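You operate a simulated robot arm through the tools that you are given. There is no shell and no other tool.

You run a simulated robot arm. Do the job below in one go: nothing can be reset, and whatever is moved stays where it is left.

JOB
Press the glass home and put the finished ring in the orange tray.
Fine: the sliding plate ends pushed in.

The check looks at the end state, three seconds after you hand in, the way a careful person would. Anything else that was tipped, shoved, dropped, spilled or broken makes it a failure.

ROBOT AND FRAMES
A 7-joint arm with a two-finger parallel gripper, fixed in place. Base frame: the origin is at the foot of the arm, x ahead of it, y to its left, z up; the work surface is at about z = 0.7. Readings come in m, degrees, newtons and seconds.
With the tool pointing down near the work surface it reaches from about 0.1 to 0.66 m from the base axis. Its first joint turns from -66.0 to 66.0 degrees. Payload 1.57 kg.
Tool frame: the origin (TCP) lies between the finger pads and is the grasp point; the fingertips stand 0.03 m ahead of it; z points along the fingers, y is the line along which they close. The gripper opens to 0.08 m. The fingers are 0.017 m wide and 0.012 m thick; the gripper's body (0.04 by 0.082 m) begins 0.08 m behind the TCP.
Orientation is told as [roll, pitch, yaw] about the base's x, y, z axes, in that order, counted from this pose: with the fingers straight down and closing along the base's y, the tool's x points along the base's -x, its y along +y and its z along -z.

CONTROLS
- The arm moves only by the tool drive_tool. Its argument "steps" is a list that holds one entry, the list of rows, each a list of 7 numbers: the gripper command, from -1 (shut) to 1 (fully open), values between in proportion, then the shift along the tool's x, y, z in units of 300 mm (1.0 is 300 mm), then the turn, a rotation vector about the tool's x, y, z in units of 45 degrees (1.0 is 45 degrees). In form: [[[fingers, dx, dy, dz, ax, ay, az], ...]]. A call has 1 to 20 rows; each row is the pose to reach, as a shift and turn from the pose commanded when the call began, along the tool's axes at that moment. A call with a number of a shift or a turn outside -1 to 1 is refused whole. Each row takes 0.2 s and may step no farther than 0.05 m and 8.6 degrees from the row before; otherwise, or with a gripper value out of range, the whole call is refused. A pose out of reach is approached as far as the arm can. The call stops where the force on the tool passes 40 N (or 10 N more than at its start, if that is more) or the arm is blocked; 0.2 s more then pass. Each finger travels about 0.072 m/s and halts on what it meets, pressing with about 28 N; the grip force reading is that of the motor and also rises with nothing between the fingers. The clock runs only during rows and for 0.2 s after the last one: add rows that repeat a pose to give the fingers time. The reply holds the time, the measured pose of the TCP, the force on the tool along the base axes, the opening and the grip force, in the units named above and with some noise, with the torque about the TCP (base axes, N m) and any sound that the robot's microphone picked up.
- Cameras (640 x 400 px; columns grow to the right, rows downward): "scene" is fixed at [0.0633, 0.4337, 1.4315]; the picture's right is [-0.73, -0.68, 0.00], its down [-0.34, 0.37, -0.86] and it looks along [0.59, -0.63, -0.50] (base axes); focal length 356 px, centre (320, 200). "wrist" rides on the gripper at [0.072, -0.007, -0.122] in the tool frame; the picture's right is [0.09, 1.00, 0.00], its down [-0.84, 0.08, -0.54] and it looks along [-0.54, 0.05, 0.84] (tool axes); focal length 238 px, centre (320, 200). There is no depth. A picture from a camera that has moved, and an enlarged one, comes with that camera's place and axes in the base frame and with its lens.
- snapshot(camera): a new picture of that camera. It takes no simulated time.
- inspect(camera, box): a new picture of the part [left, top, right, bottom] of that camera's present view, enlarged. It takes no simulated time.
- finish_job(): hands the job in; it is judged then, once.

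Nothing tells you positions but the pictures and the camera data. Unless the task says otherwise, let go and move clear before handing in.

The tools are called after "Call:" by a JSON object that holds its "api" and its "payload". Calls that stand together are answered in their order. drive_tool: Moves the arm, as the interface text tells. Its arguments: {"type":"object","properties":{"steps":{"type":"array","items":{"type":"array","items":{"type":"array","items":{"type":"number"}}}}},"required":["steps"]} The other tools are called the same way: snapshot (camera) takes a picture; inspect (camera, box) takes an enlarged picture of a part of a camera's view; finish_job () hands the job in.

At the start:

```text
clock: 0.0
ee_pos: [0.4198, -0.0528, 1.1839]
tcp_rot: [0.0, -0.1, 0.1]
wrist_force: [0.8, 1.1, -0.7]
ft_torque: [-0.01, -0.02, -0.03]
grip_width: 0.0801
gripper_force: 0.1
```

scene: 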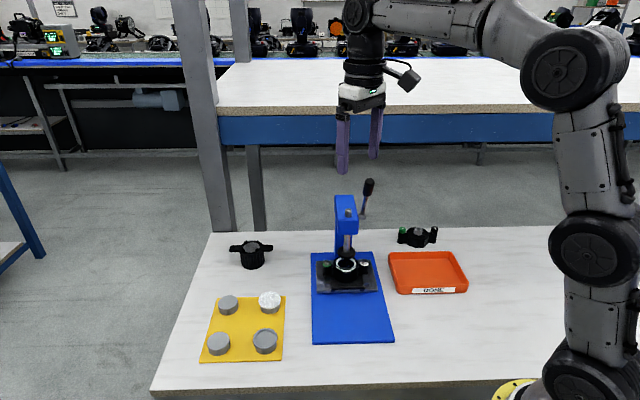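
wrist: 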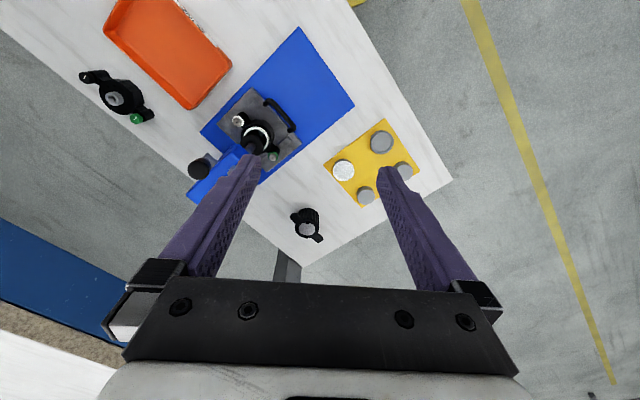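

I see a blue arbor press with a ring on a sliding plate, a yellow mat with four discs, two black winged parts, and an orange tray. I'll look closer before moving.

Call:
{"api": "inspect", "payload": {"camera": "scene", "box": [290, 170, 410, 350]}}

Call:
{"api": "inspect", "payload": {"camera": "scene", "box": [190, 230, 300, 370]}}

Call:
{"api": "inspect", "payload": {"camera": "scene", "box": [380, 215, 480, 300]}}

Call:
{"api": "inspect", "payload": {"camera": "wrist", "box": [180, 70, 320, 210]}}

Call:
{"api": "inspect", "payload": {"camera": "wrist", "box": [280, 110, 440, 250]}}

```text
2.22 times, centred on (350, 260) of scene
camera zoom: at [0.0633, 0.4337, 1.4315], right [-0.73, -0.68, 0.0], down [-0.34, 0.37, -0.86], along [0.59, -0.63, -0.5], focal length 792 px, centre (253, 67)
```

zoom: 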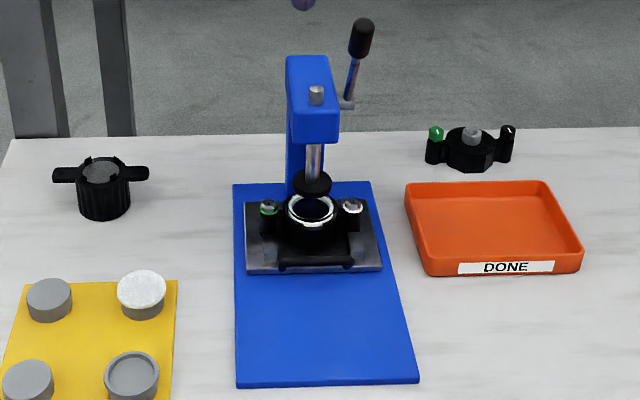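

```text
2.86 times, centred on (245, 300) of scene
camera zoom: at [0.0633, 0.4337, 1.4315], right [-0.73, -0.68, 0.0], down [-0.34, 0.37, -0.86], along [0.59, -0.63, -0.5], focal length 1018 px, centre (534, -86)
```

zoom: 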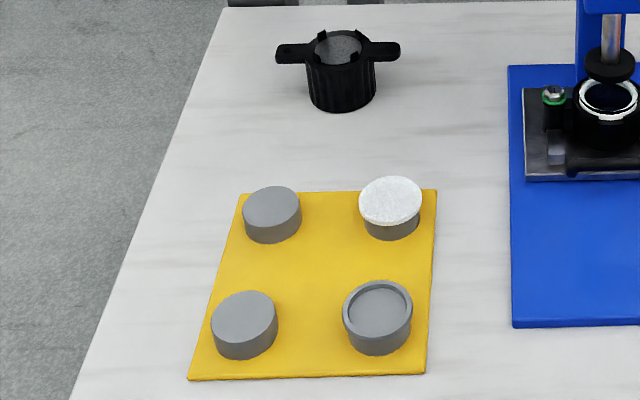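

```text
4.71 times, centred on (430, 258) of scene
camera zoom: at [0.0633, 0.4337, 1.4315], right [-0.73, -0.68, 0.0], down [-0.34, 0.37, -0.86], along [0.59, -0.63, -0.5], focal length 1677 px, centre (-198, -71)
```

zoom: 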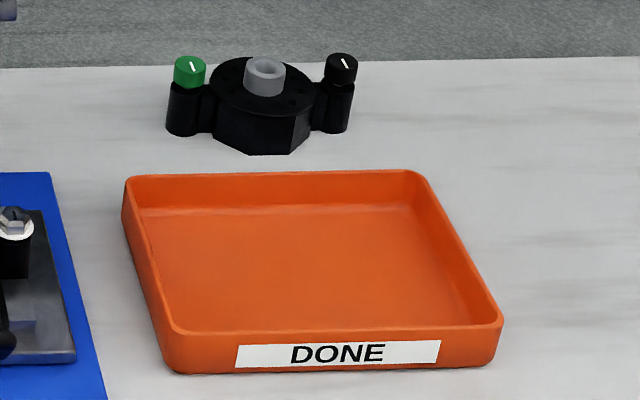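

```text
2.86 times, centred on (250, 140) of wrist
camera zoom: at [0.3479, -0.0607, 1.3059], right [-0.09, 1.0, 0.0], down [0.84, 0.08, 0.54], along [0.54, 0.05, -0.84], focal length 681 px, centre (520, 371)
```

zoom: 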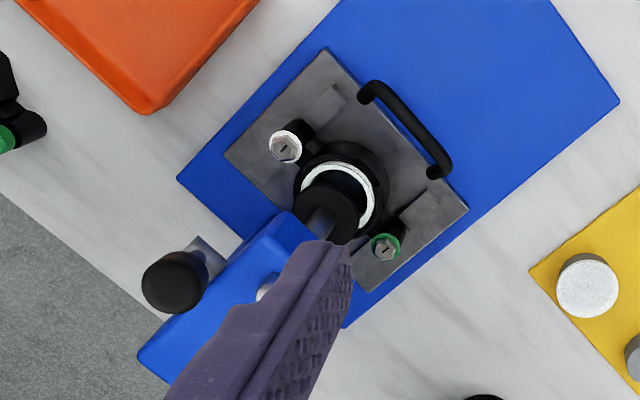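

```text
2.86 times, centred on (360, 180) of wrist
camera zoom: at [0.3479, -0.0607, 1.3059], right [-0.09, 1.0, 0.0], down [0.84, 0.08, 0.54], along [0.54, 0.05, -0.84], focal length 681 px, centre (206, 257)
```

zoom: 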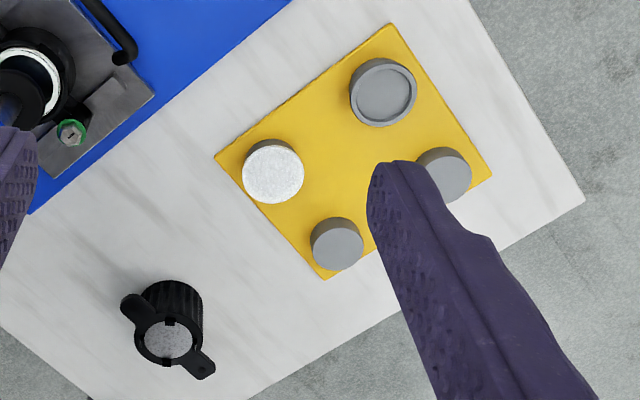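

I see the press faces roughly toward the scene camera, with the ring near (0.545, -0.19, 0.76). I'll move the wrist camera in front of the press to get a closer view.

Call:
{"api": "drive_tool", "payload": {"steps": [[[1, -0.01, -0.02, 0.11, 0, 0, 0.166], [1, -0.02, -0.04, 0.23, 0, 0, 0.333], [1, -0.035, -0.065, 0.35, 0, 0, 0.5], [1, -0.045, -0.09, 0.47, 0, 0, 0.666], [1, -0.055, -0.11, 0.585, 0, 0, 0.833], [1, -0.067, -0.133, 0.7, 0, 0, 1.0], [1, -0.067, -0.133, 0.7, 0, 0, 1.0]]]}}

Call:
{"api": "snapshot", "payload": {"camera": "wrist"}}

Call:
{"api": "inspect", "payload": {"camera": "wrist", "box": [240, 80, 400, 220]}}

Call:
{"api": "inspect", "payload": {"camera": "scene", "box": [310, 170, 390, 300]}}

```text
clock: 1.6
ee_pos: [0.4392, -0.0934, 0.9741]
tcp_rot: [0.1, 0.0, -45.1]
wrist_force: [-0.4, 0.7, -0.9]
ft_torque: [-0.01, -0.04, 0.0]
grip_width: 0.08
gripper_force: 0.0
```

```text
taken
camera wrist: at [0.3841, -0.0479, 1.0945], right [0.64, 0.77, 0.0], down [0.64, -0.54, 0.54], along [0.42, -0.35, -0.84], focal length 238 px, centre (320, 200)
```

wrist: 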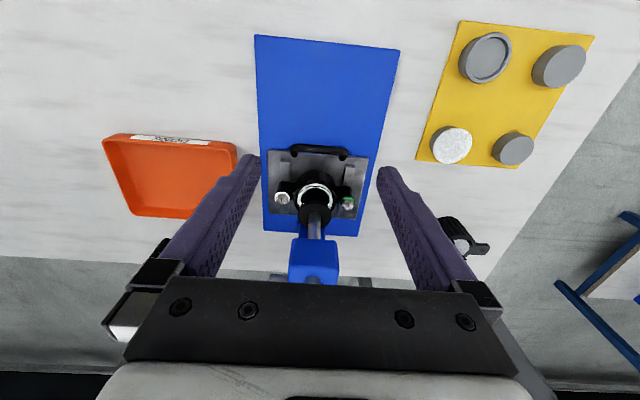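

```text
2.86 times, centred on (320, 150) of wrist
camera zoom: at [0.3841, -0.0479, 1.0945], right [0.64, 0.77, 0.0], down [0.64, -0.54, 0.54], along [0.42, -0.35, -0.84], focal length 681 px, centre (320, 343)
```

zoom: 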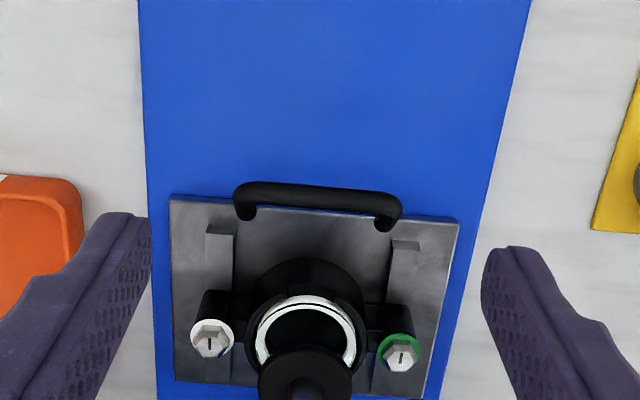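

```text
3.08 times, centred on (350, 235) of scene
camera zoom: at [0.0633, 0.4337, 1.4315], right [-0.73, -0.68, 0.0], down [-0.34, 0.37, -0.86], along [0.59, -0.63, -0.5], focal length 1097 px, centre (228, 92)
```

zoom: 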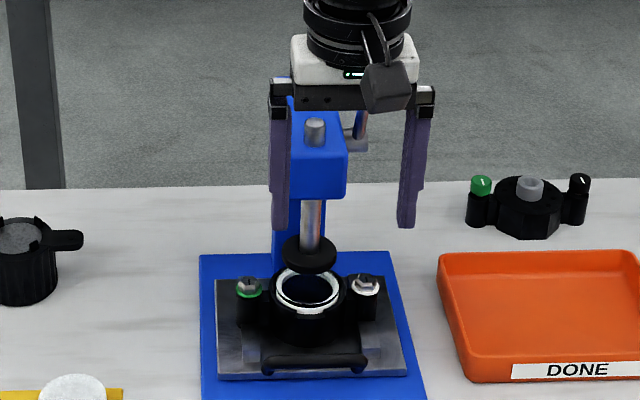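

The ring sits in a black cup between two capped posts on the sliding plate, under the ram. I'll tilt the wrist camera to see under the ram and check whether the glass is already laid in.

Call:
{"api": "drive_tool", "payload": {"steps": [[[1, 0.02, 0, 0.11, 0, -0.166, 0], [1, 0.044, 0, 0.215, 0, -0.333, 0], [1, 0.066, 0, 0.32, 0, -0.5, 0], [1, 0.087, 0, 0.43, 0, -0.667, 0], [1, 0.087, 0, 0.43, 0, -0.667, 0]]]}}

Call:
{"api": "snapshot", "payload": {"camera": "wrist"}}

Call:
{"api": "inspect", "payload": {"camera": "wrist", "box": [250, 110, 390, 230]}}

Call:
{"api": "snapshot", "payload": {"camera": "scene"}}

```text
clock: 2.8
ee_pos: [0.4221, -0.072, 0.8459]
tcp_rot: [0.2, -30.1, -45.1]
wrist_force: [-0.3, 0.7, -0.4]
ft_torque: [0.02, -0.02, -0.01]
grip_width: 0.0798
gripper_force: 0.1
```

```text
taken
camera wrist: at [0.3296, 0.0097, 0.9154], right [0.65, 0.76, -0.04], down [0.37, -0.27, 0.89], along [0.67, -0.59, -0.46], focal length 238 px, centre (320, 200)
```

wrist: 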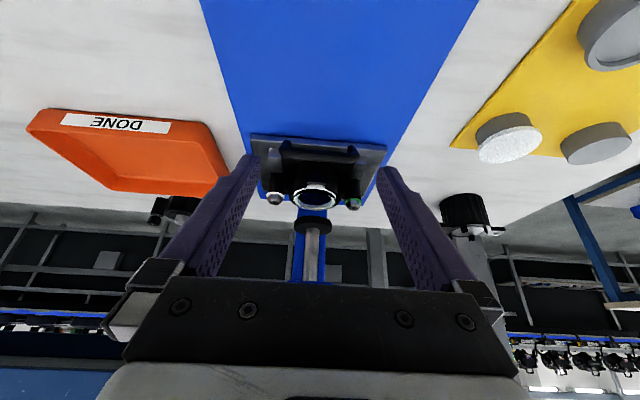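

```text
3.33 times, centred on (320, 170) of wrist
camera zoom: at [0.3296, 0.0097, 0.9154], right [0.65, 0.76, -0.04], down [0.37, -0.27, 0.89], along [0.67, -0.59, -0.46], focal length 794 px, centre (320, 300)
```

zoom: 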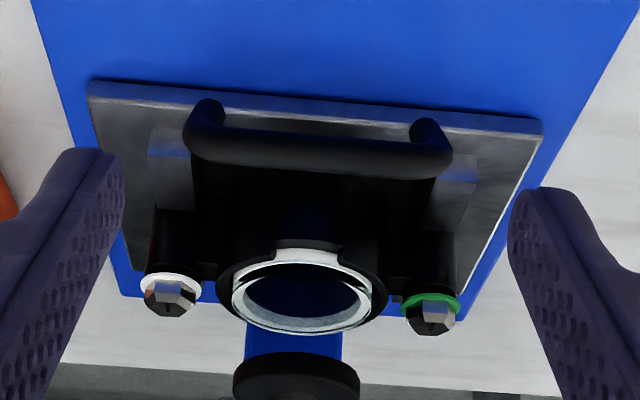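

```text
taken
```

scene: 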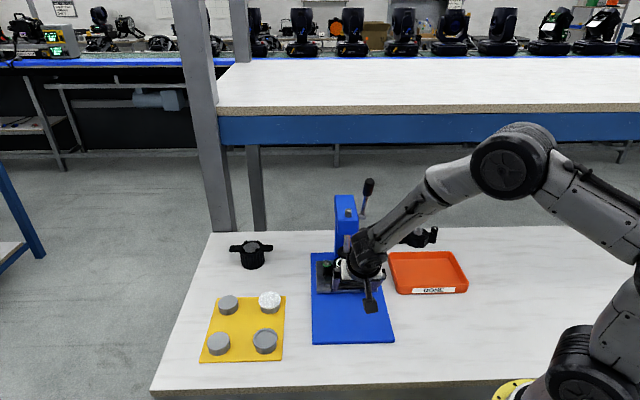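

The ring has a pale rim and there seems to be clear glass in it, below the black ram foot. I'll zoom further to make sure.

Call:
{"api": "inspect", "payload": {"camera": "wrist", "box": [285, 170, 350, 215]}}

Call:
{"api": "inspect", "payload": {"camera": "wrist", "box": [260, 190, 380, 290]}}

Call:
{"api": "inspect", "payload": {"camera": "wrist", "box": [430, 0, 640, 240]}}

Call:
{"api": "inspect", "payload": {"camera": "scene", "box": [320, 170, 390, 230]}}

```text
8.89 times, centred on (318, 192) of wrist
camera zoom: at [0.3296, 0.0097, 0.9154], right [0.65, 0.76, -0.04], down [0.37, -0.27, 0.89], along [0.67, -0.59, -0.46], focal length 2119 px, centre (342, 267)
```

zoom: 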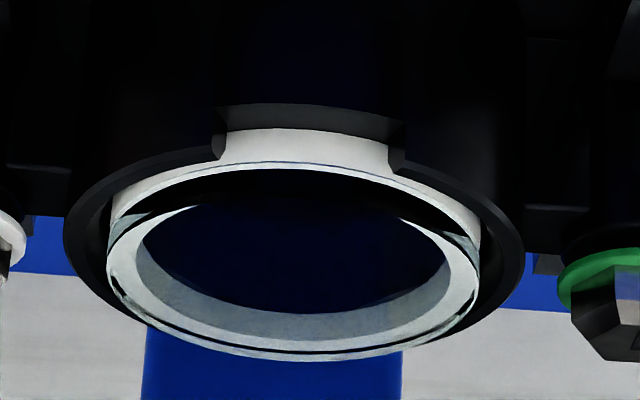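

```text
4.00 times, centred on (320, 240) of wrist
camera zoom: at [0.3296, 0.0097, 0.9154], right [0.65, 0.76, -0.04], down [0.37, -0.27, 0.89], along [0.67, -0.59, -0.46], focal length 953 px, centre (320, 40)
```

zoom: 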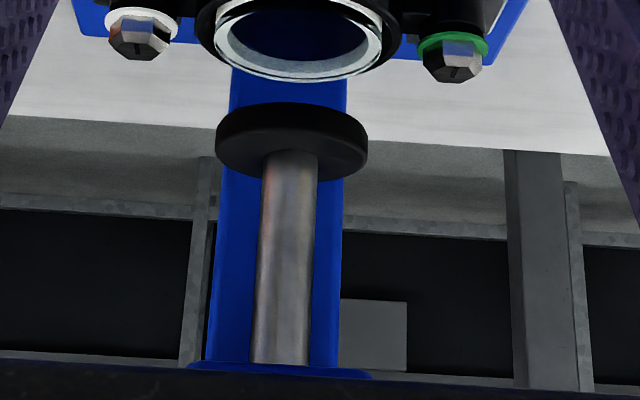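

```text
1.67 times, centred on (535, 120) of wrist
camera zoom: at [0.3296, 0.0097, 0.9154], right [0.65, 0.76, -0.04], down [0.37, -0.27, 0.89], along [0.67, -0.59, -0.46], focal length 397 px, centre (-38, 333)
```

zoom: 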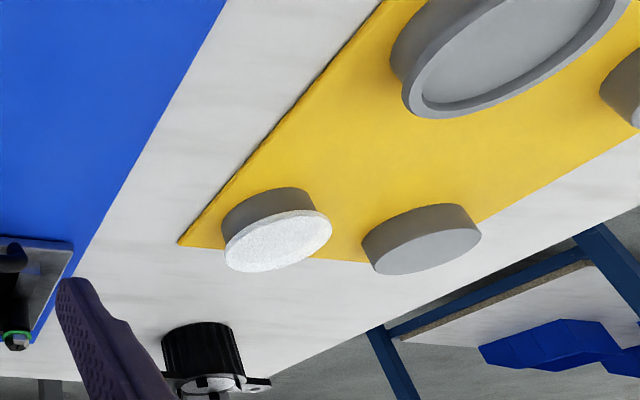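

```text
6.67 times, centred on (355, 200) of scene
camera zoom: at [0.0633, 0.4337, 1.4315], right [-0.73, -0.68, 0.0], down [-0.34, 0.37, -0.86], along [0.59, -0.63, -0.5], focal length 2376 px, centre (87, 200)
```

zoom: 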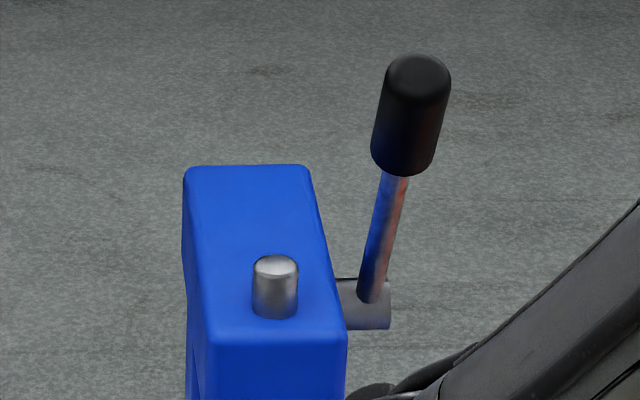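

The glass disc sits proud on the white ring, inside a cup with finger slots front and back. I'll go around to the tray side to check ram alignment, gap and the lever.

Call:
{"api": "drive_tool", "payload": {"steps": [[[1, -0.04, -0.055, 0.004, -0.0815, 0, -0.141], [1, -0.08, -0.11, 0.008, -0.163, 0, -0.282], [1, -0.122, -0.164, 0.012, -0.2445, 0, -0.4235], [1, -0.163, -0.219, 0.017, -0.326, 0, -0.565], [1, -0.203, -0.273, 0.021, -0.4075, 0, -0.706], [1, -0.244, -0.328, 0.025, -0.489, 0, -0.847]]]}}

Call:
{"api": "drive_tool", "payload": {"steps": [[[1, 0, -0.065, 0, -0.0815, 0, -0.141], [1, 0, -0.13, 0, -0.163, 0, -0.282], [1, 0, -0.195, 0, -0.2445, 0, -0.4235], [1, 0, -0.26, 0, -0.326, 0, -0.565], [1, 0, -0.325, 0, -0.4075, 0, -0.706], [1, 0, -0.39, 0, -0.489, 0, -0.847]]]}}

Call:
{"api": "snapshot", "payload": {"camera": "wrist"}}

Call:
{"api": "snapshot", "payload": {"camera": "scene"}}

```text
clock: 4.2
ee_pos: [0.3999, -0.193, 0.8744]
tcp_rot: [0.0, -30.0, -0.8]
wrist_force: [0.3, 0.2, 0.5]
ft_torque: [-0.01, 0.01, -0.01]
grip_width: 0.08
gripper_force: 0.1
```

```text
clock: 5.6
ee_pos: [0.3991, -0.3096, 0.8736]
tcp_rot: [-0.2, -30.1, 43.2]
wrist_force: [0.2, -0.4, -0.7]
ft_torque: [-0.03, -0.02, -0.04]
grip_width: 0.0801
gripper_force: 0.0
```

```text
taken
camera wrist: at [0.3125, -0.3986, 0.9437], right [-0.74, 0.67, -0.05], down [0.28, 0.37, 0.89], along [0.61, 0.64, -0.46], focal length 238 px, centre (320, 200)
```

wrist: 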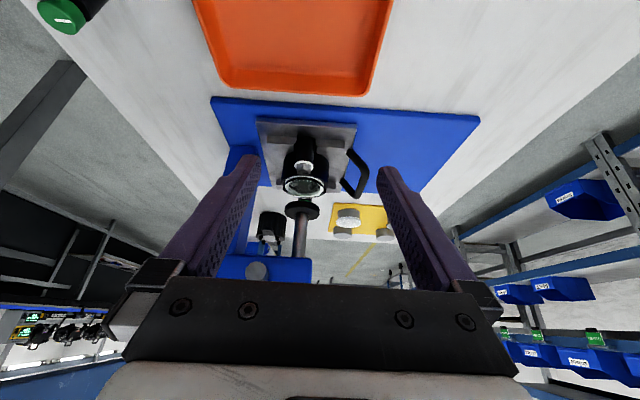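

```text
taken
```

scene: 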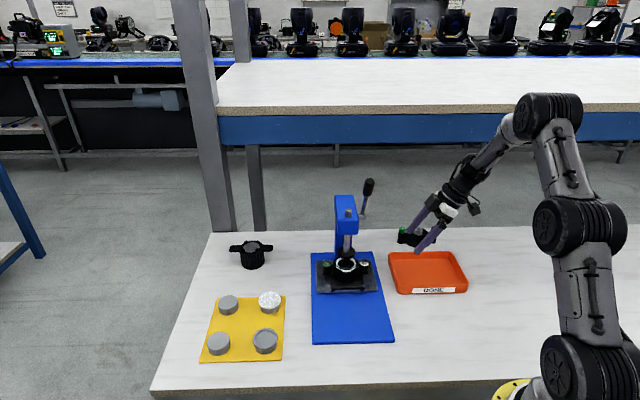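

Call:
{"api": "inspect", "payload": {"camera": "wrist", "box": [250, 100, 380, 220]}}

Call:
{"api": "inspect", "payload": {"camera": "wrist", "box": [200, 180, 340, 290]}}

Call:
{"api": "inspect", "payload": {"camera": "scene", "box": [325, 235, 375, 280]}}

Call:
{"api": "inspect", "payload": {"camera": "wrist", "box": [280, 150, 330, 220]}}

```text
3.33 times, centred on (315, 160) of wrist
camera zoom: at [0.3125, -0.3986, 0.9437], right [-0.74, 0.67, -0.05], down [0.28, 0.37, 0.89], along [0.61, 0.64, -0.46], focal length 794 px, centre (337, 333)
```

zoom: 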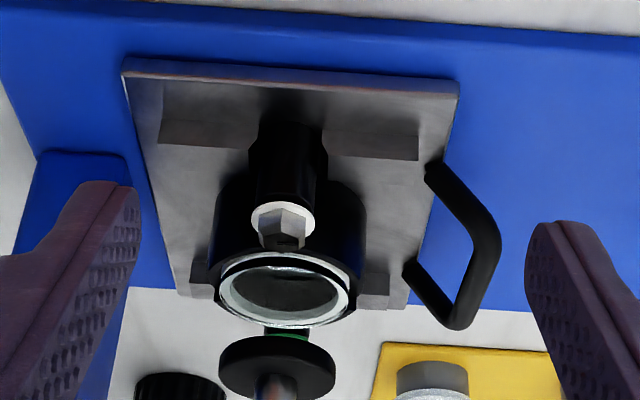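

```text
3.64 times, centred on (270, 235) of wrist
camera zoom: at [0.3125, -0.3986, 0.9437], right [-0.74, 0.67, -0.05], down [0.28, 0.37, 0.89], along [0.61, 0.64, -0.46], focal length 867 px, centre (502, 73)
```

zoom: 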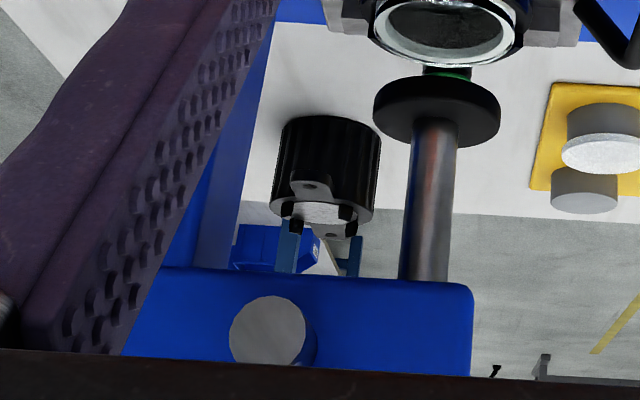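

```text
8.89 times, centred on (350, 258) of scene
camera zoom: at [0.0633, 0.4337, 1.4315], right [-0.73, -0.68, 0.0], down [-0.34, 0.37, -0.86], along [0.59, -0.63, -0.5], focal length 3168 px, centre (53, -311)
```

zoom: 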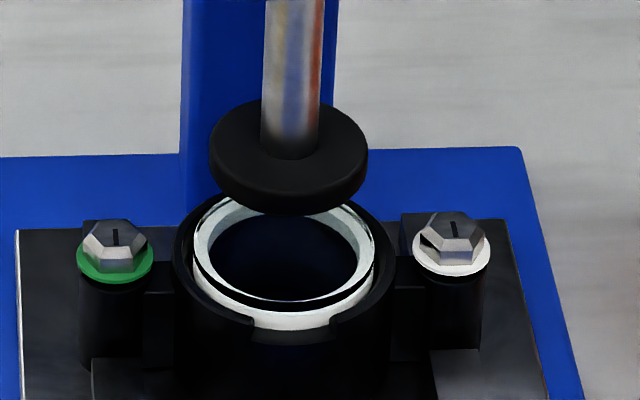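

```text
5.71 times, centred on (305, 185) of wrist
camera zoom: at [0.3125, -0.3986, 0.9437], right [-0.74, 0.67, -0.05], down [0.28, 0.37, 0.89], along [0.61, 0.64, -0.46], focal length 1362 px, centre (406, 286)
```

zoom: 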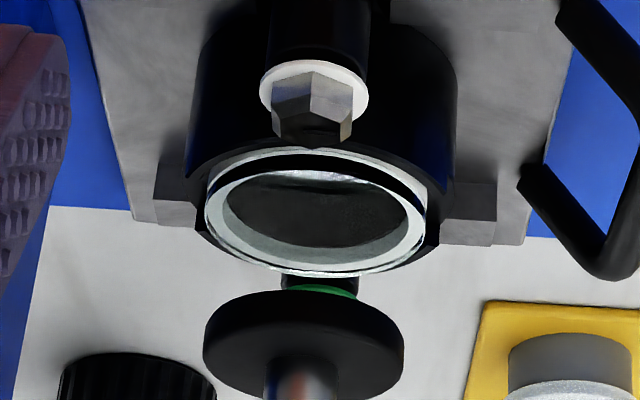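

The foot bottom sits near z≈0.80 and the glass top near z≈0.762, well aligned with each other. I'll zoom on the discs, the spare parts and the lever before acting.

Call:
{"api": "inspect", "payload": {"camera": "scene", "box": [245, 280, 295, 365]}}

Call:
{"api": "inspect", "payload": {"camera": "scene", "box": [200, 285, 250, 365]}}

Call:
{"api": "inspect", "payload": {"camera": "scene", "box": [220, 230, 285, 280]}}

Call:
{"api": "inspect", "payload": {"camera": "scene", "box": [325, 170, 385, 225]}}

```text
4.71 times, centred on (270, 322) of scene
camera zoom: at [0.0633, 0.4337, 1.4315], right [-0.73, -0.68, 0.0], down [-0.34, 0.37, -0.86], along [0.59, -0.63, -0.5], focal length 1677 px, centre (555, -376)
```

zoom: 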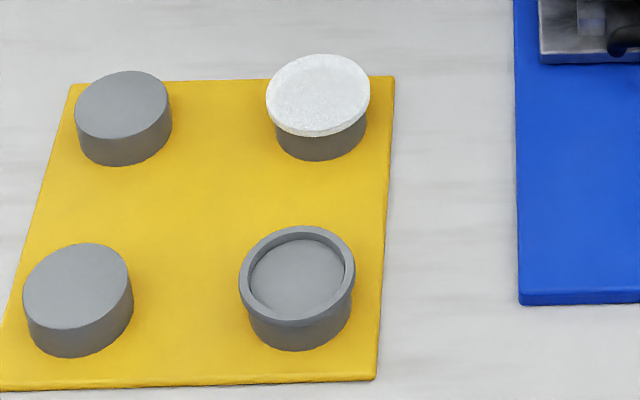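

```text
5.00 times, centred on (225, 325) of scene
camera zoom: at [0.0633, 0.4337, 1.4315], right [-0.73, -0.68, 0.0], down [-0.34, 0.37, -0.86], along [0.59, -0.63, -0.5], focal length 1782 px, centre (795, -425)
```

zoom: 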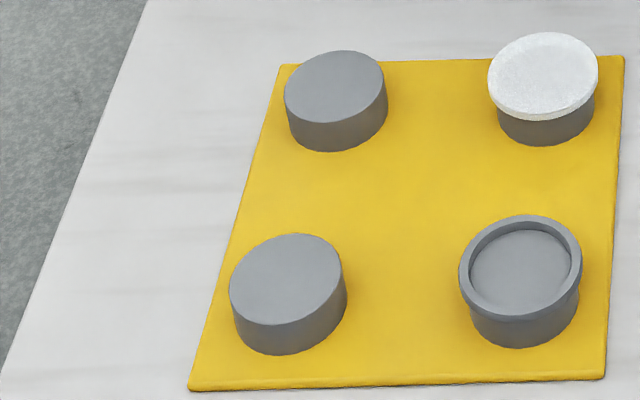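

```text
8.00 times, centred on (252, 255) of scene
camera zoom: at [0.0633, 0.4337, 1.4315], right [-0.73, -0.68, 0.0], down [-0.34, 0.37, -0.86], along [0.59, -0.63, -0.5], focal length 2852 px, centre (860, -240)
```

zoom: 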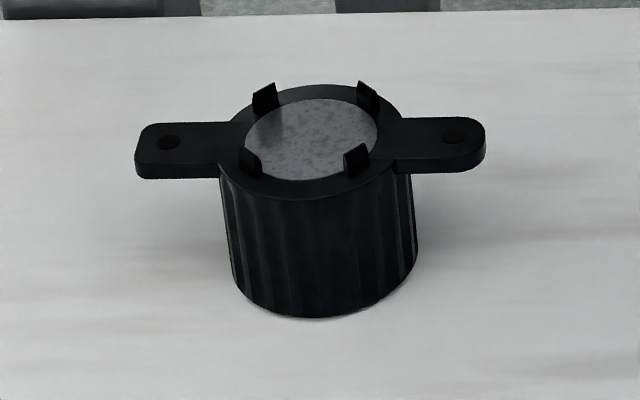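

```text
7.27 times, centred on (355, 198) of scene
camera zoom: at [0.0633, 0.4337, 1.4315], right [-0.73, -0.68, 0.0], down [-0.34, 0.37, -0.86], along [0.59, -0.63, -0.5], focal length 2592 px, centre (66, 218)
```

zoom: 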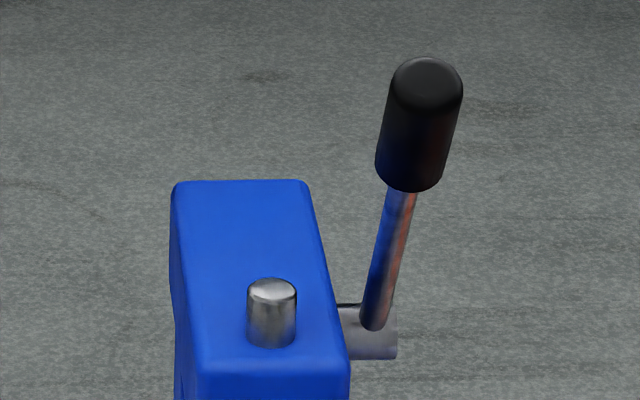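

The ram carries its own black foot and is centred over the glass, so I take it that the lever alone does the pressing and the discs are spares. Next I'll rise to get a good look at the lever.

Call:
{"api": "drive_tool", "payload": {"steps": [[[1, -0.07, 0, -0.122, 0, 0, 0], [1, -0.14, 0, -0.245, 0, 0, 0], [1, -0.21, 0, -0.367, 0, 0, 0], [1, -0.283, 0, -0.49, 0, 0, 0], [1, -0.283, 0, -0.49, 0, 0, 0]]]}}

Call:
{"api": "snapshot", "payload": {"camera": "wrist"}}

Call:
{"api": "inspect", "payload": {"camera": "wrist", "box": [230, 120, 390, 260]}}

```text
clock: 6.8
ee_pos: [0.4002, -0.3112, 1.0455]
tcp_rot: [-0.1, -30.1, 43.0]
wrist_force: [-0.6, -0.2, -0.3]
ft_torque: [-0.01, -0.01, -0.02]
grip_width: 0.0798
gripper_force: 0.0
```

```text
taken
camera wrist: at [0.3132, -0.3996, 1.1143], right [-0.74, 0.67, -0.05], down [0.28, 0.37, 0.89], along [0.62, 0.64, -0.46], focal length 238 px, centre (320, 200)
```

wrist: 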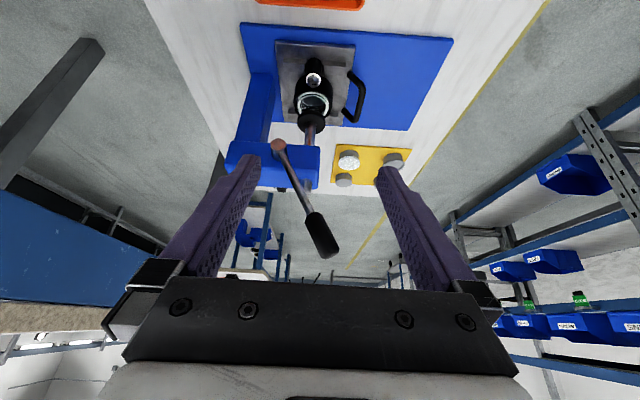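

```text
2.86 times, centred on (310, 190) of wrist
camera zoom: at [0.3132, -0.3996, 1.1143], right [-0.74, 0.67, -0.05], down [0.28, 0.37, 0.89], along [0.62, 0.64, -0.46], focal length 681 px, centre (349, 229)
```

zoom: 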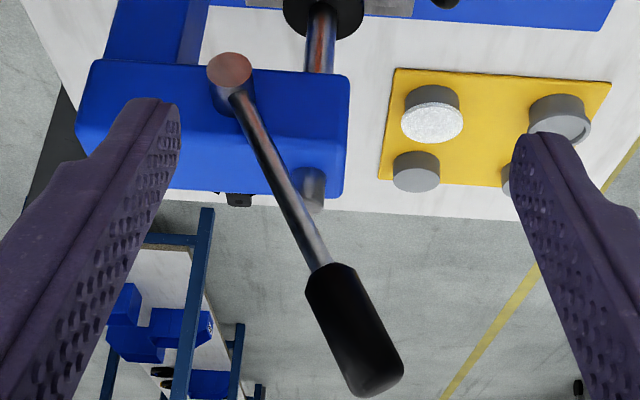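

The lever pivots at about (0.538, -0.256, 0.898) and leans forward, with its knob centre at about (0.498, -0.203, 1.024), so pressing means pushing it forward and down. I'll close the fingers and go above and behind the knob.

Call:
{"api": "drive_tool", "payload": {"steps": [[[-1, -0.112, -0.024, 0, 0, 0.133, 0], [-1, -0.225, -0.047, 0, 0, 0.267, 0], [-1, -0.337, -0.071, -0.001, 0, 0.4, 0], [-1, -0.45, -0.094, -0.001, 0, 0.533, 0], [-1, -0.562, -0.118, -0.002, 0, 0.667, 0], [-1, -0.562, -0.118, -0.002, 0, 0.667, 0]]]}}

Call:
{"api": "snapshot", "payload": {"camera": "wrist"}}

Call:
{"api": "snapshot", "payload": {"camera": "scene"}}

```text
clock: 8.2
ee_pos: [0.5052, -0.2523, 1.1138]
tcp_rot: [2.5, -16.1, 42.7]
wrist_force: [-0.4, 0.2, 0.1]
ft_torque: [-0.03, 0.01, 0.01]
grip_width: 0.0
gripper_force: 21.2
out of reach, approached as far as the arm can: row 3, 4, 5, 6
```

```text
taken
camera wrist: at [0.4376, -0.3314, 1.2113], right [-0.75, 0.66, 0.02], down [0.44, 0.48, 0.75], along [0.49, 0.57, -0.66], focal length 238 px, centre (320, 200)
```

wrist: 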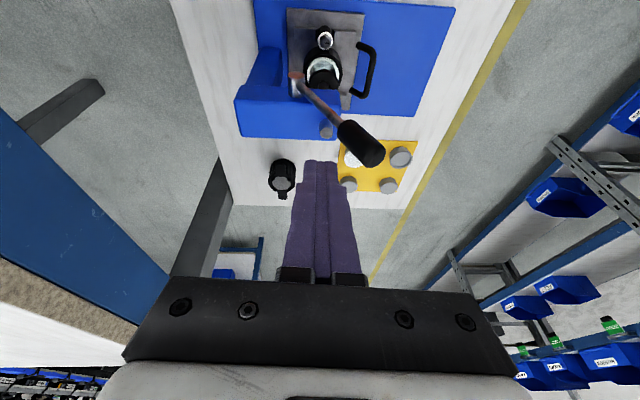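

```text
taken
```

scene: 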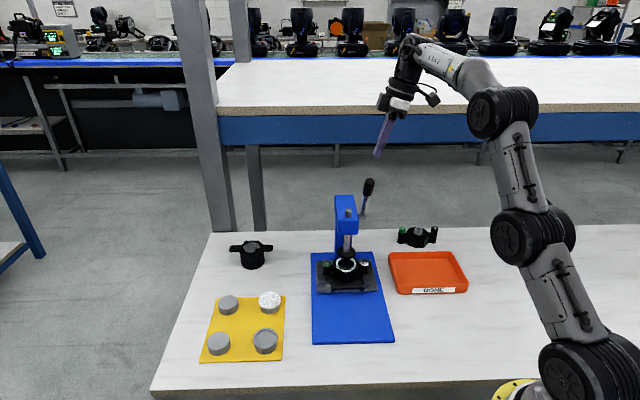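

That height is out of reach with the tool vertical, so the fingers stopped short and nothing has been touched. I'll back off to the tray side and come in lower, from behind the knob.

Call:
{"api": "drive_tool", "payload": {"steps": [[[-1, 0.1, 0, 0, 0, 0, 0], [-1, 0.2, 0, 0, 0, 0, 0], [-1, 0.2, 0, 0, 0, 0, 0]]]}}

```text
clock: 9.0
ee_pos: [0.4602, -0.2945, 1.097]
tcp_rot: [2.5, -16.0, 42.8]
wrist_force: [-0.3, -0.1, -0.8]
ft_torque: [0.02, 0.0, 0.04]
grip_width: 0.0002
gripper_force: 21.3
```

The commanded pose follows the actual one. I'll straighten the tool to vertical and go down to knob height on the tray side.

Call:
{"api": "drive_tool", "payload": {"steps": [[[-1, 0.013, -0.001, 0.057, 0.018, 0.119, 0], [-1, 0.026, -0.003, 0.115, 0.037, 0.237, 0], [-1, 0.039, -0.004, 0.172, 0.055, 0.356, 0], [-1, 0.039, -0.004, 0.172, 0.055, 0.356, 0]]]}}

Call:
{"api": "snapshot", "payload": {"camera": "wrist"}}

```text
clock: 10.0
ee_pos: [0.4541, -0.2868, 1.0599]
tcp_rot: [1.5, -15.8, 43.0]
wrist_force: [0.3, -0.5, -0.8]
ft_torque: [-0.01, -0.02, 0.04]
grip_width: 0.0
gripper_force: 20.7
out of reach, approached as far as the arm can: row 1, 2, 3, 4
```

```text
taken
camera wrist: at [0.3858, -0.3641, 1.1574], right [-0.75, 0.66, 0.0], down [0.44, 0.49, 0.75], along [0.5, 0.56, -0.66], focal length 238 px, centre (320, 200)
```

wrist: 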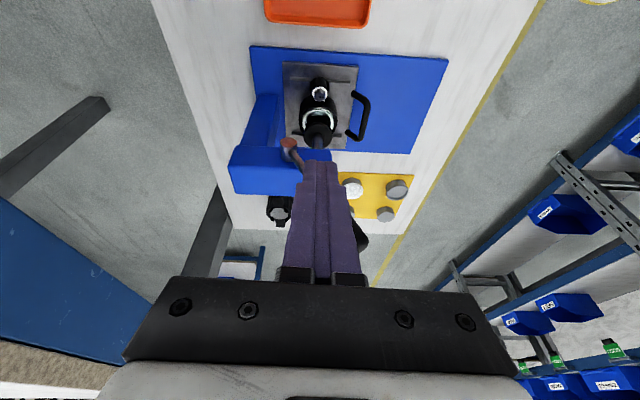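

The arm can't go fully vertical here, but a 16° lean works well enough. I'll slide in behind the knob at this lean and then look.

Call:
{"api": "drive_tool", "payload": {"steps": [[[-1, 0, -0.036, 0.03, 0.033, 0, 0], [-1, -0.08, -0.036, 0.06, 0.033, 0, 0], [-1, -0.165, -0.036, 0.09, 0.033, 0, 0], [-1, -0.248, -0.036, 0.115, 0.033, 0, 0], [-1, -0.248, -0.036, 0.115, 0.033, 0, 0]]]}}

Call:
{"api": "snapshot", "payload": {"camera": "wrist"}}

Call:
{"api": "inspect", "payload": {"camera": "scene", "box": [310, 120, 430, 280]}}

```text
clock: 11.2
ee_pos: [0.5198, -0.2389, 1.0469]
tcp_rot: [0.1, -16.2, 42.9]
wrist_force: [-0.2, -0.2, 0.6]
ft_torque: [0.0, -0.01, -0.02]
grip_width: 0.0001
gripper_force: 20.8
```

```text
taken
camera wrist: at [0.4486, -0.3143, 1.1432], right [-0.74, 0.67, -0.02], down [0.42, 0.5, 0.75], along [0.52, 0.55, -0.66], focal length 238 px, centre (320, 200)
```

wrist: 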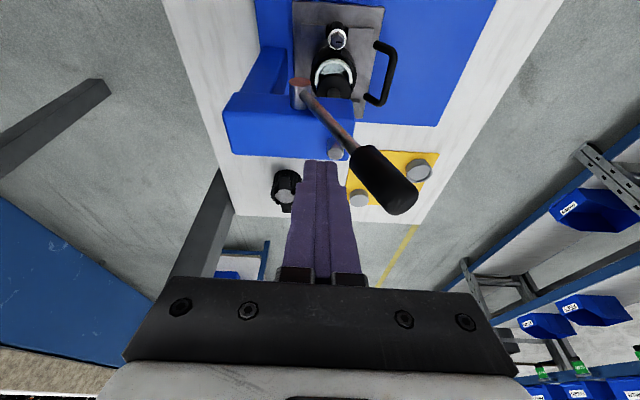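

```text
2.50 times, centred on (370, 200) of scene
camera zoom: at [0.0633, 0.4337, 1.4315], right [-0.73, -0.68, 0.0], down [-0.34, 0.37, -0.86], along [0.59, -0.63, -0.5], focal length 891 px, centre (195, 200)
```

zoom: 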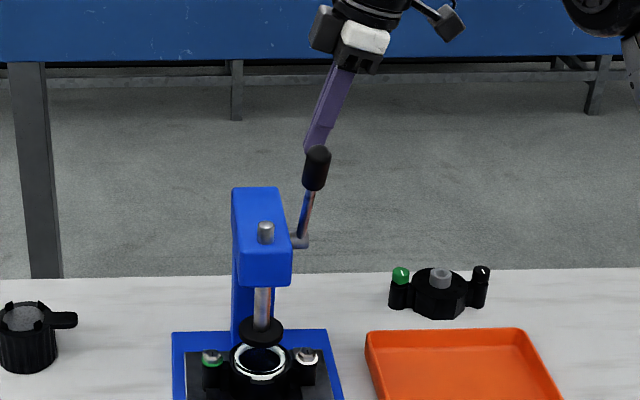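

The finger is just behind the knob, well placed. I'll push the lever forward to about 45° and check the ram's response.

Call:
{"api": "drive_tool", "payload": {"steps": [[[-1, 0, 0.03, 0, 0, 0, 0], [-1, 0, 0.05, 0.002, 0, 0, 0], [-1, 0.003, 0.075, 0.012, 0, 0, 0], [-1, 0.0066, 0.098, 0.0227, 0, 0, 0], [-1, 0.0125, 0.13, 0.043, 0, 0, 0], [-1, 0.0187, 0.159, 0.0647, 0, 0, 0]]]}}

Call:
{"api": "snapshot", "payload": {"camera": "wrist"}}

Call:
{"api": "inspect", "payload": {"camera": "scene", "box": [310, 120, 430, 280]}}

```text
clock: 12.6
ee_pos: [0.4862, -0.2065, 1.0257]
tcp_rot: [0.1, -15.8, 42.9]
wrist_force: [-1.3, -1.8, 1.1]
ft_torque: [-0.04, 0.03, 0.02]
grip_width: 0.0
gripper_force: 21.4
```

```text
taken
camera wrist: at [0.4161, -0.2799, 1.1227], right [-0.74, 0.67, -0.03], down [0.43, 0.51, 0.75], along [0.51, 0.55, -0.66], focal length 238 px, centre (320, 200)
```

wrist: 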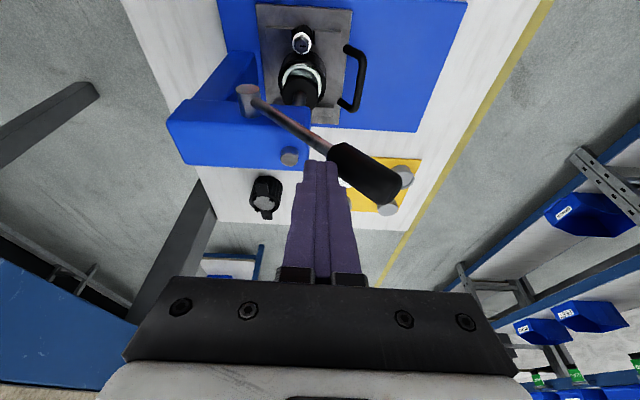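

```text
2.50 times, centred on (370, 200) of scene
camera zoom: at [0.0632, 0.4336, 1.4316], right [-0.73, -0.68, 0.0], down [-0.34, 0.37, -0.86], along [0.59, -0.63, -0.5], focal length 891 px, centre (195, 200)
```

zoom: 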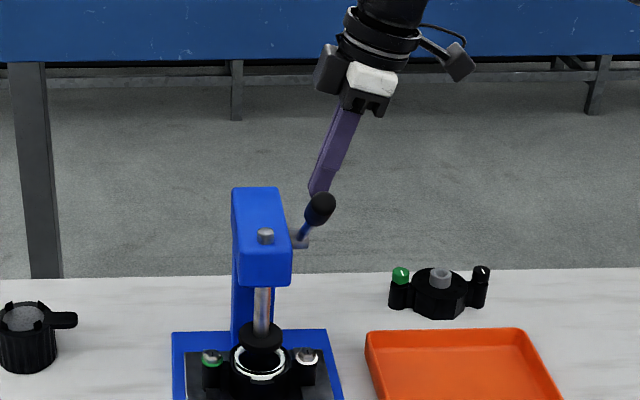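

The lever moves easily and the ram is coming down. I'll measure the foot's drop before going on.

Call:
{"api": "inspect", "payload": {"camera": "scene", "box": [325, 235, 375, 280]}}

Call:
{"api": "inspect", "payload": {"camera": "scene", "box": [325, 170, 385, 225]}}

```text
8.89 times, centred on (350, 258) of scene
camera zoom: at [0.0632, 0.4336, 1.4316], right [-0.73, -0.68, 0.0], down [-0.34, 0.37, -0.86], along [0.59, -0.63, -0.5], focal length 3168 px, centre (53, -311)
```

zoom: 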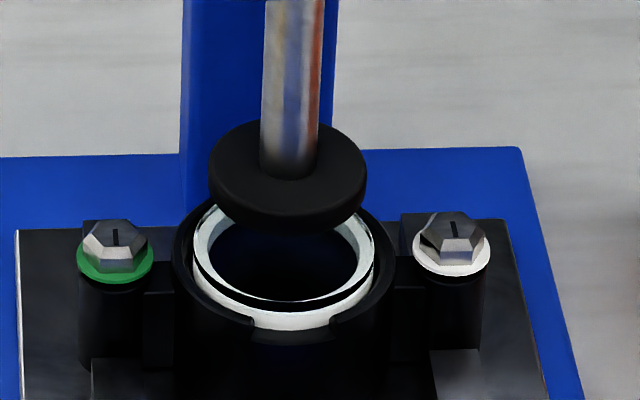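

```text
7.27 times, centred on (355, 198) of scene
camera zoom: at [0.0632, 0.4336, 1.4316], right [-0.73, -0.68, 0.0], down [-0.34, 0.37, -0.86], along [0.59, -0.63, -0.5], focal length 2592 px, centre (66, 218)
```

zoom: 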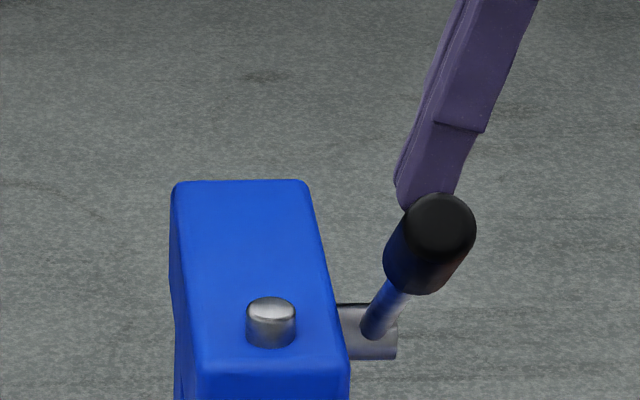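

It drops about 7 mm per 18°, with roughly 23 mm left to the glass. I'll continue the arc to about 80° and watch the force.

Call:
{"api": "drive_tool", "payload": {"steps": [[[-1, 0.0065, 0.03, 0.0235, 0, 0, 0], [-1, 0.0137, 0.058, 0.0484, 0, 0, 0], [-1, 0.022, 0.081, 0.0775, 0, 0, 0], [-1, 0.0306, 0.101, 0.1084, 0, 0, 0], [-1, 0.0398, 0.118, 0.141, 0, 0, 0], [-1, 0.0494, 0.133, 0.1748, 0, 0, 0], [-1, 0.0592, 0.143, 0.2095, 0, 0, 0]]]}}

Call:
{"api": "snapshot", "payload": {"camera": "wrist"}}

Call:
{"api": "inspect", "payload": {"camera": "scene", "box": [310, 180, 390, 290]}}

```text
clock: 14.2
ee_pos: [0.4586, -0.1749, 0.9596]
tcp_rot: [0.0, -15.7, 43.0]
wrist_force: [-3.1, -1.0, 1.4]
ft_torque: [-0.05, 0.06, 0.05]
grip_width: 0.0001
gripper_force: 21.8
```

```text
taken
camera wrist: at [0.3873, -0.2489, 1.057], right [-0.74, 0.67, -0.02], down [0.43, 0.51, 0.75], along [0.51, 0.55, -0.66], focal length 238 px, centre (320, 200)
```

wrist: 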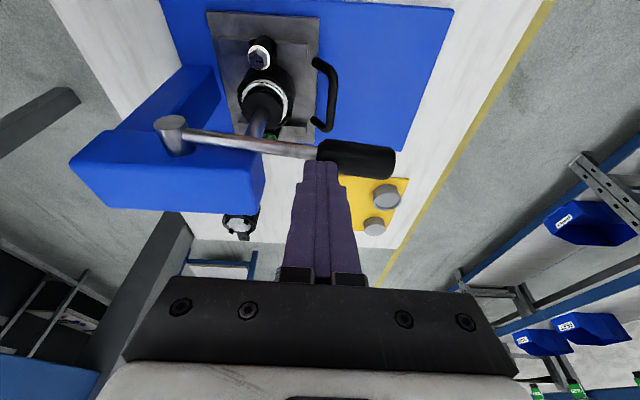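

```text
3.64 times, centred on (350, 235) of scene
camera zoom: at [0.0632, 0.4336, 1.4316], right [-0.73, -0.68, 0.0], down [-0.34, 0.37, -0.86], along [0.59, -0.63, -0.5], focal length 1296 px, centre (211, 73)
```

zoom: 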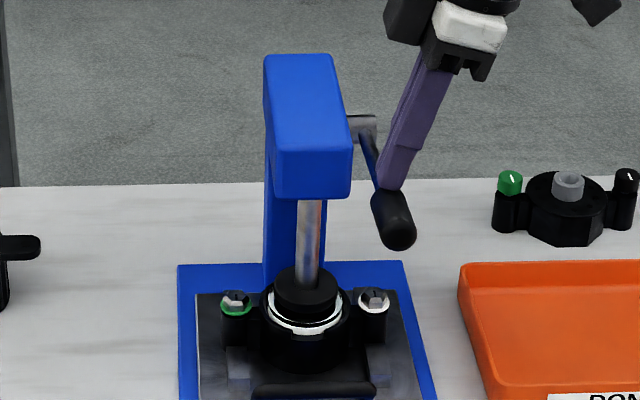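

Call:
{"api": "inspect", "payload": {"camera": "scene", "box": [325, 235, 375, 280]}}

Call:
{"api": "inspect", "payload": {"camera": "wrist", "box": [220, 60, 320, 150]}}

Call:
{"api": "inspect", "payload": {"camera": "wrist", "box": [270, 110, 410, 210]}}

```text
8.89 times, centred on (350, 258) of scene
camera zoom: at [0.0632, 0.4336, 1.4316], right [-0.73, -0.68, 0.0], down [-0.34, 0.37, -0.86], along [0.59, -0.63, -0.5], focal length 3168 px, centre (53, -311)
```

zoom: 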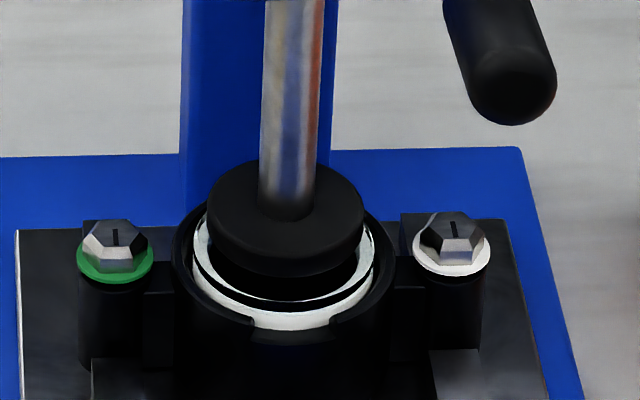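

```text
4.44 times, centred on (270, 105) of wrist
camera zoom: at [0.3873, -0.2489, 1.057], right [-0.74, 0.67, -0.02], down [0.43, 0.51, 0.75], along [0.51, 0.55, -0.66], focal length 1059 px, centre (542, 622)
```

zoom: 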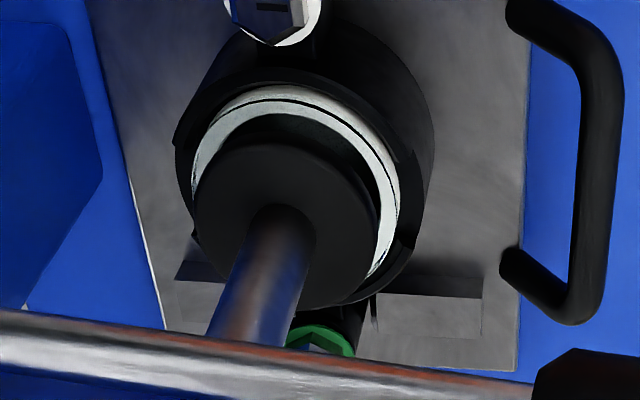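

```text
4.00 times, centred on (340, 160) of wrist
camera zoom: at [0.3873, -0.2489, 1.057], right [-0.74, 0.67, -0.02], down [0.43, 0.51, 0.75], along [0.51, 0.55, -0.66], focal length 953 px, centre (240, 360)
```

zoom: 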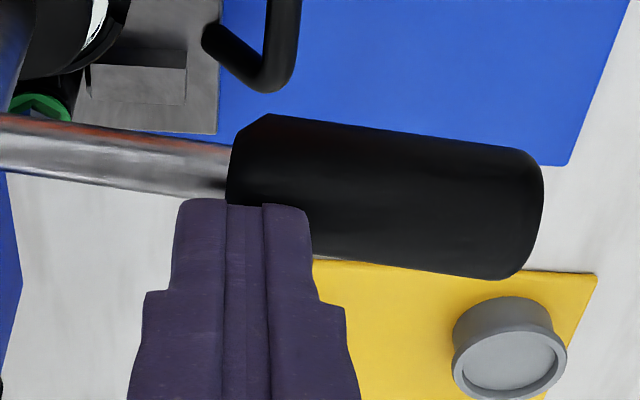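

The foot is about 6 mm above the glass and the finger is on the inner end of the knob. I'll shift outward along the knob while lowering another 34 mm, which should bring the foot close to the glass.

Call:
{"api": "drive_tool", "payload": {"steps": [[[-1, 0.0036, 0.023, 0.0128, 0, 0, 0], [-1, 0.009, 0.047, 0.032, 0, 0, 0], [-1, 0.0163, 0.067, 0.0578, 0, 0, 0], [-1, 0.0235, 0.08, 0.0835, 0, 0, 0], [-1, 0.027, 0.083, 0.096, 0, 0, 0]]]}}

Call:
{"api": "inspect", "payload": {"camera": "scene", "box": [325, 235, 375, 280]}}

Call:
{"api": "inspect", "payload": {"camera": "wrist", "box": [150, 60, 430, 230]}}

```text
clock: 15.4
ee_pos: [0.4415, -0.1549, 0.9295]
tcp_rot: [-0.1, -15.7, 42.9]
wrist_force: [2.4, -1.7, 2.0]
ft_torque: [-0.09, -0.07, -0.03]
grip_width: 0.0
gripper_force: 21.0
```

```text
8.89 times, centred on (350, 258) of scene
camera zoom: at [0.0633, 0.4336, 1.4316], right [-0.73, -0.68, 0.0], down [-0.34, 0.37, -0.86], along [0.59, -0.63, -0.5], focal length 3168 px, centre (53, -311)
```

zoom: 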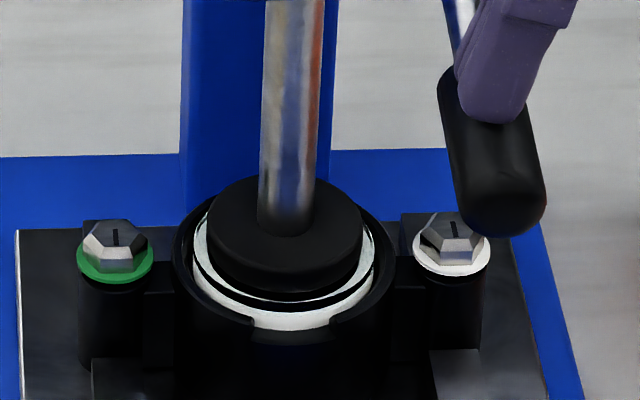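

```text
2.29 times, centred on (290, 145) of wrist
camera zoom: at [0.3706, -0.2294, 1.0267], right [-0.74, 0.67, -0.03], down [0.43, 0.51, 0.75], along [0.51, 0.55, -0.66], focal length 545 px, centre (389, 326)
```

zoom: 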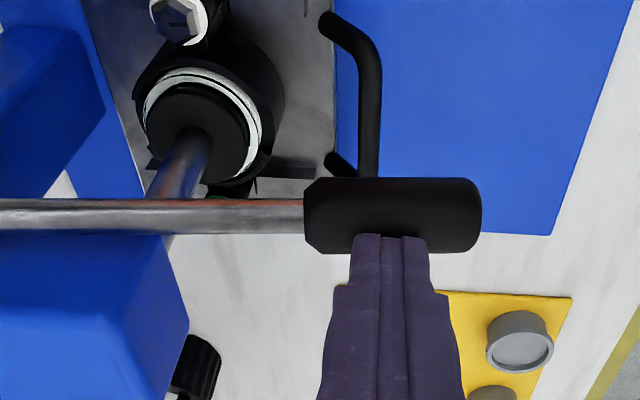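

The foot is almost touching the glass and the finger sits mid-knob. I'll press on in small steps and watch force and sound.

Call:
{"api": "drive_tool", "payload": {"steps": [[[-1, 0.0027, 0, 0.0096, 0, 0, 0], [-1, 0.0054, 0, 0.0193, 0, 0, 0], [-1, 0.0081, 0, 0.0289, 0, 0, 0]]]}}

Call:
{"api": "inspect", "payload": {"camera": "scene", "box": [325, 235, 375, 280]}}

```text
clock: 16.2
ee_pos: [0.4419, -0.1546, 0.9188]
tcp_rot: [0.0, -15.8, 43.0]
wrist_force: [0.7, 0.3, 3.3]
ft_torque: [0.0, -0.08, 0.01]
grip_width: 0.0
gripper_force: 21.1
```

```text
8.89 times, centred on (350, 258) of scene
camera zoom: at [0.0633, 0.4337, 1.4315], right [-0.73, -0.68, 0.0], down [-0.34, 0.37, -0.86], along [0.59, -0.63, -0.5], focal length 3168 px, centre (53, -311)
```

zoom: 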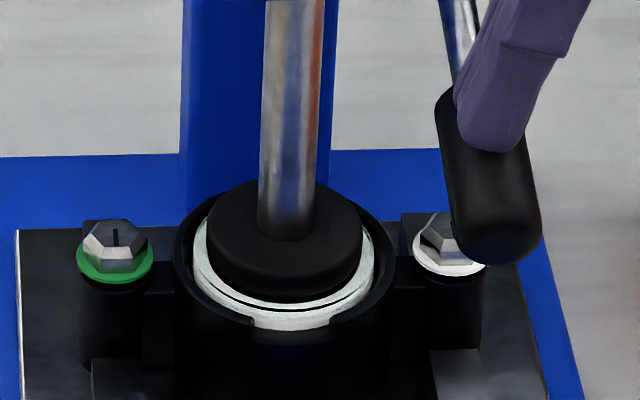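

The dark gap between glass and ring is getting thinner at only about 3 N. I'll carry on.

Call:
{"api": "drive_tool", "payload": {"steps": [[[-1, 0.0027, 0, 0.0096, 0, 0, 0], [-1, 0.0054, 0, 0.0193, 0, 0, 0]]]}}

Call:
{"api": "inspect", "payload": {"camera": "scene", "box": [325, 235, 375, 280]}}

```text
clock: 16.8
ee_pos: [0.442, -0.1549, 0.9152]
tcp_rot: [-0.2, -15.7, 42.9]
wrist_force: [-3.1, -0.4, 13.6]
ft_torque: [-0.1, -0.01, -0.04]
grip_width: 0.0
gripper_force: 21.6
```

```text
8.89 times, centred on (350, 258) of scene
camera zoom: at [0.063, 0.4337, 1.4315], right [-0.73, -0.68, 0.0], down [-0.34, 0.37, -0.86], along [0.59, -0.63, -0.5], focal length 3168 px, centre (53, -311)
```

zoom: 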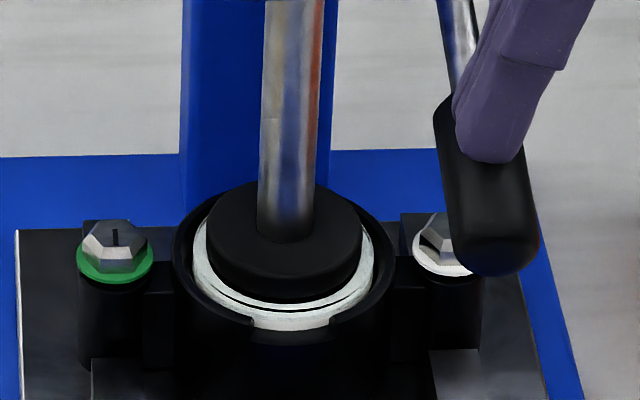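

Resistance is building (14 N). I'll go a little further in very small steps.

Call:
{"api": "drive_tool", "payload": {"steps": [[[-1, 0.0013, 0, 0.0048, 0, 0, 0], [-1, 0.0022, 0, 0.008, 0, 0, 0]]]}}

Call:
{"api": "inspect", "payload": {"camera": "scene", "box": [335, 250, 360, 275]}}

```text
clock: 17.4
ee_pos: [0.4417, -0.1555, 0.9133]
tcp_rot: [-0.1, -15.8, 43.0]
wrist_force: [-7.7, -1.5, 22.4]
ft_torque: [-0.19, 0.08, -0.06]
grip_width: 0.0003
gripper_force: 21.6
```

```text
16.00 times, centred on (348, 262) of scene
camera zoom: at [0.0627, 0.4337, 1.4315], right [-0.73, -0.68, 0.0], down [-0.34, 0.37, -0.86], along [0.59, -0.63, -0.5], focal length 5703 px, centre (-120, -800)
```

zoom: 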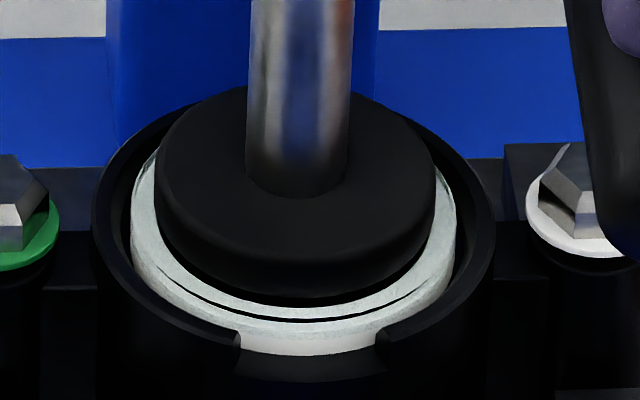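

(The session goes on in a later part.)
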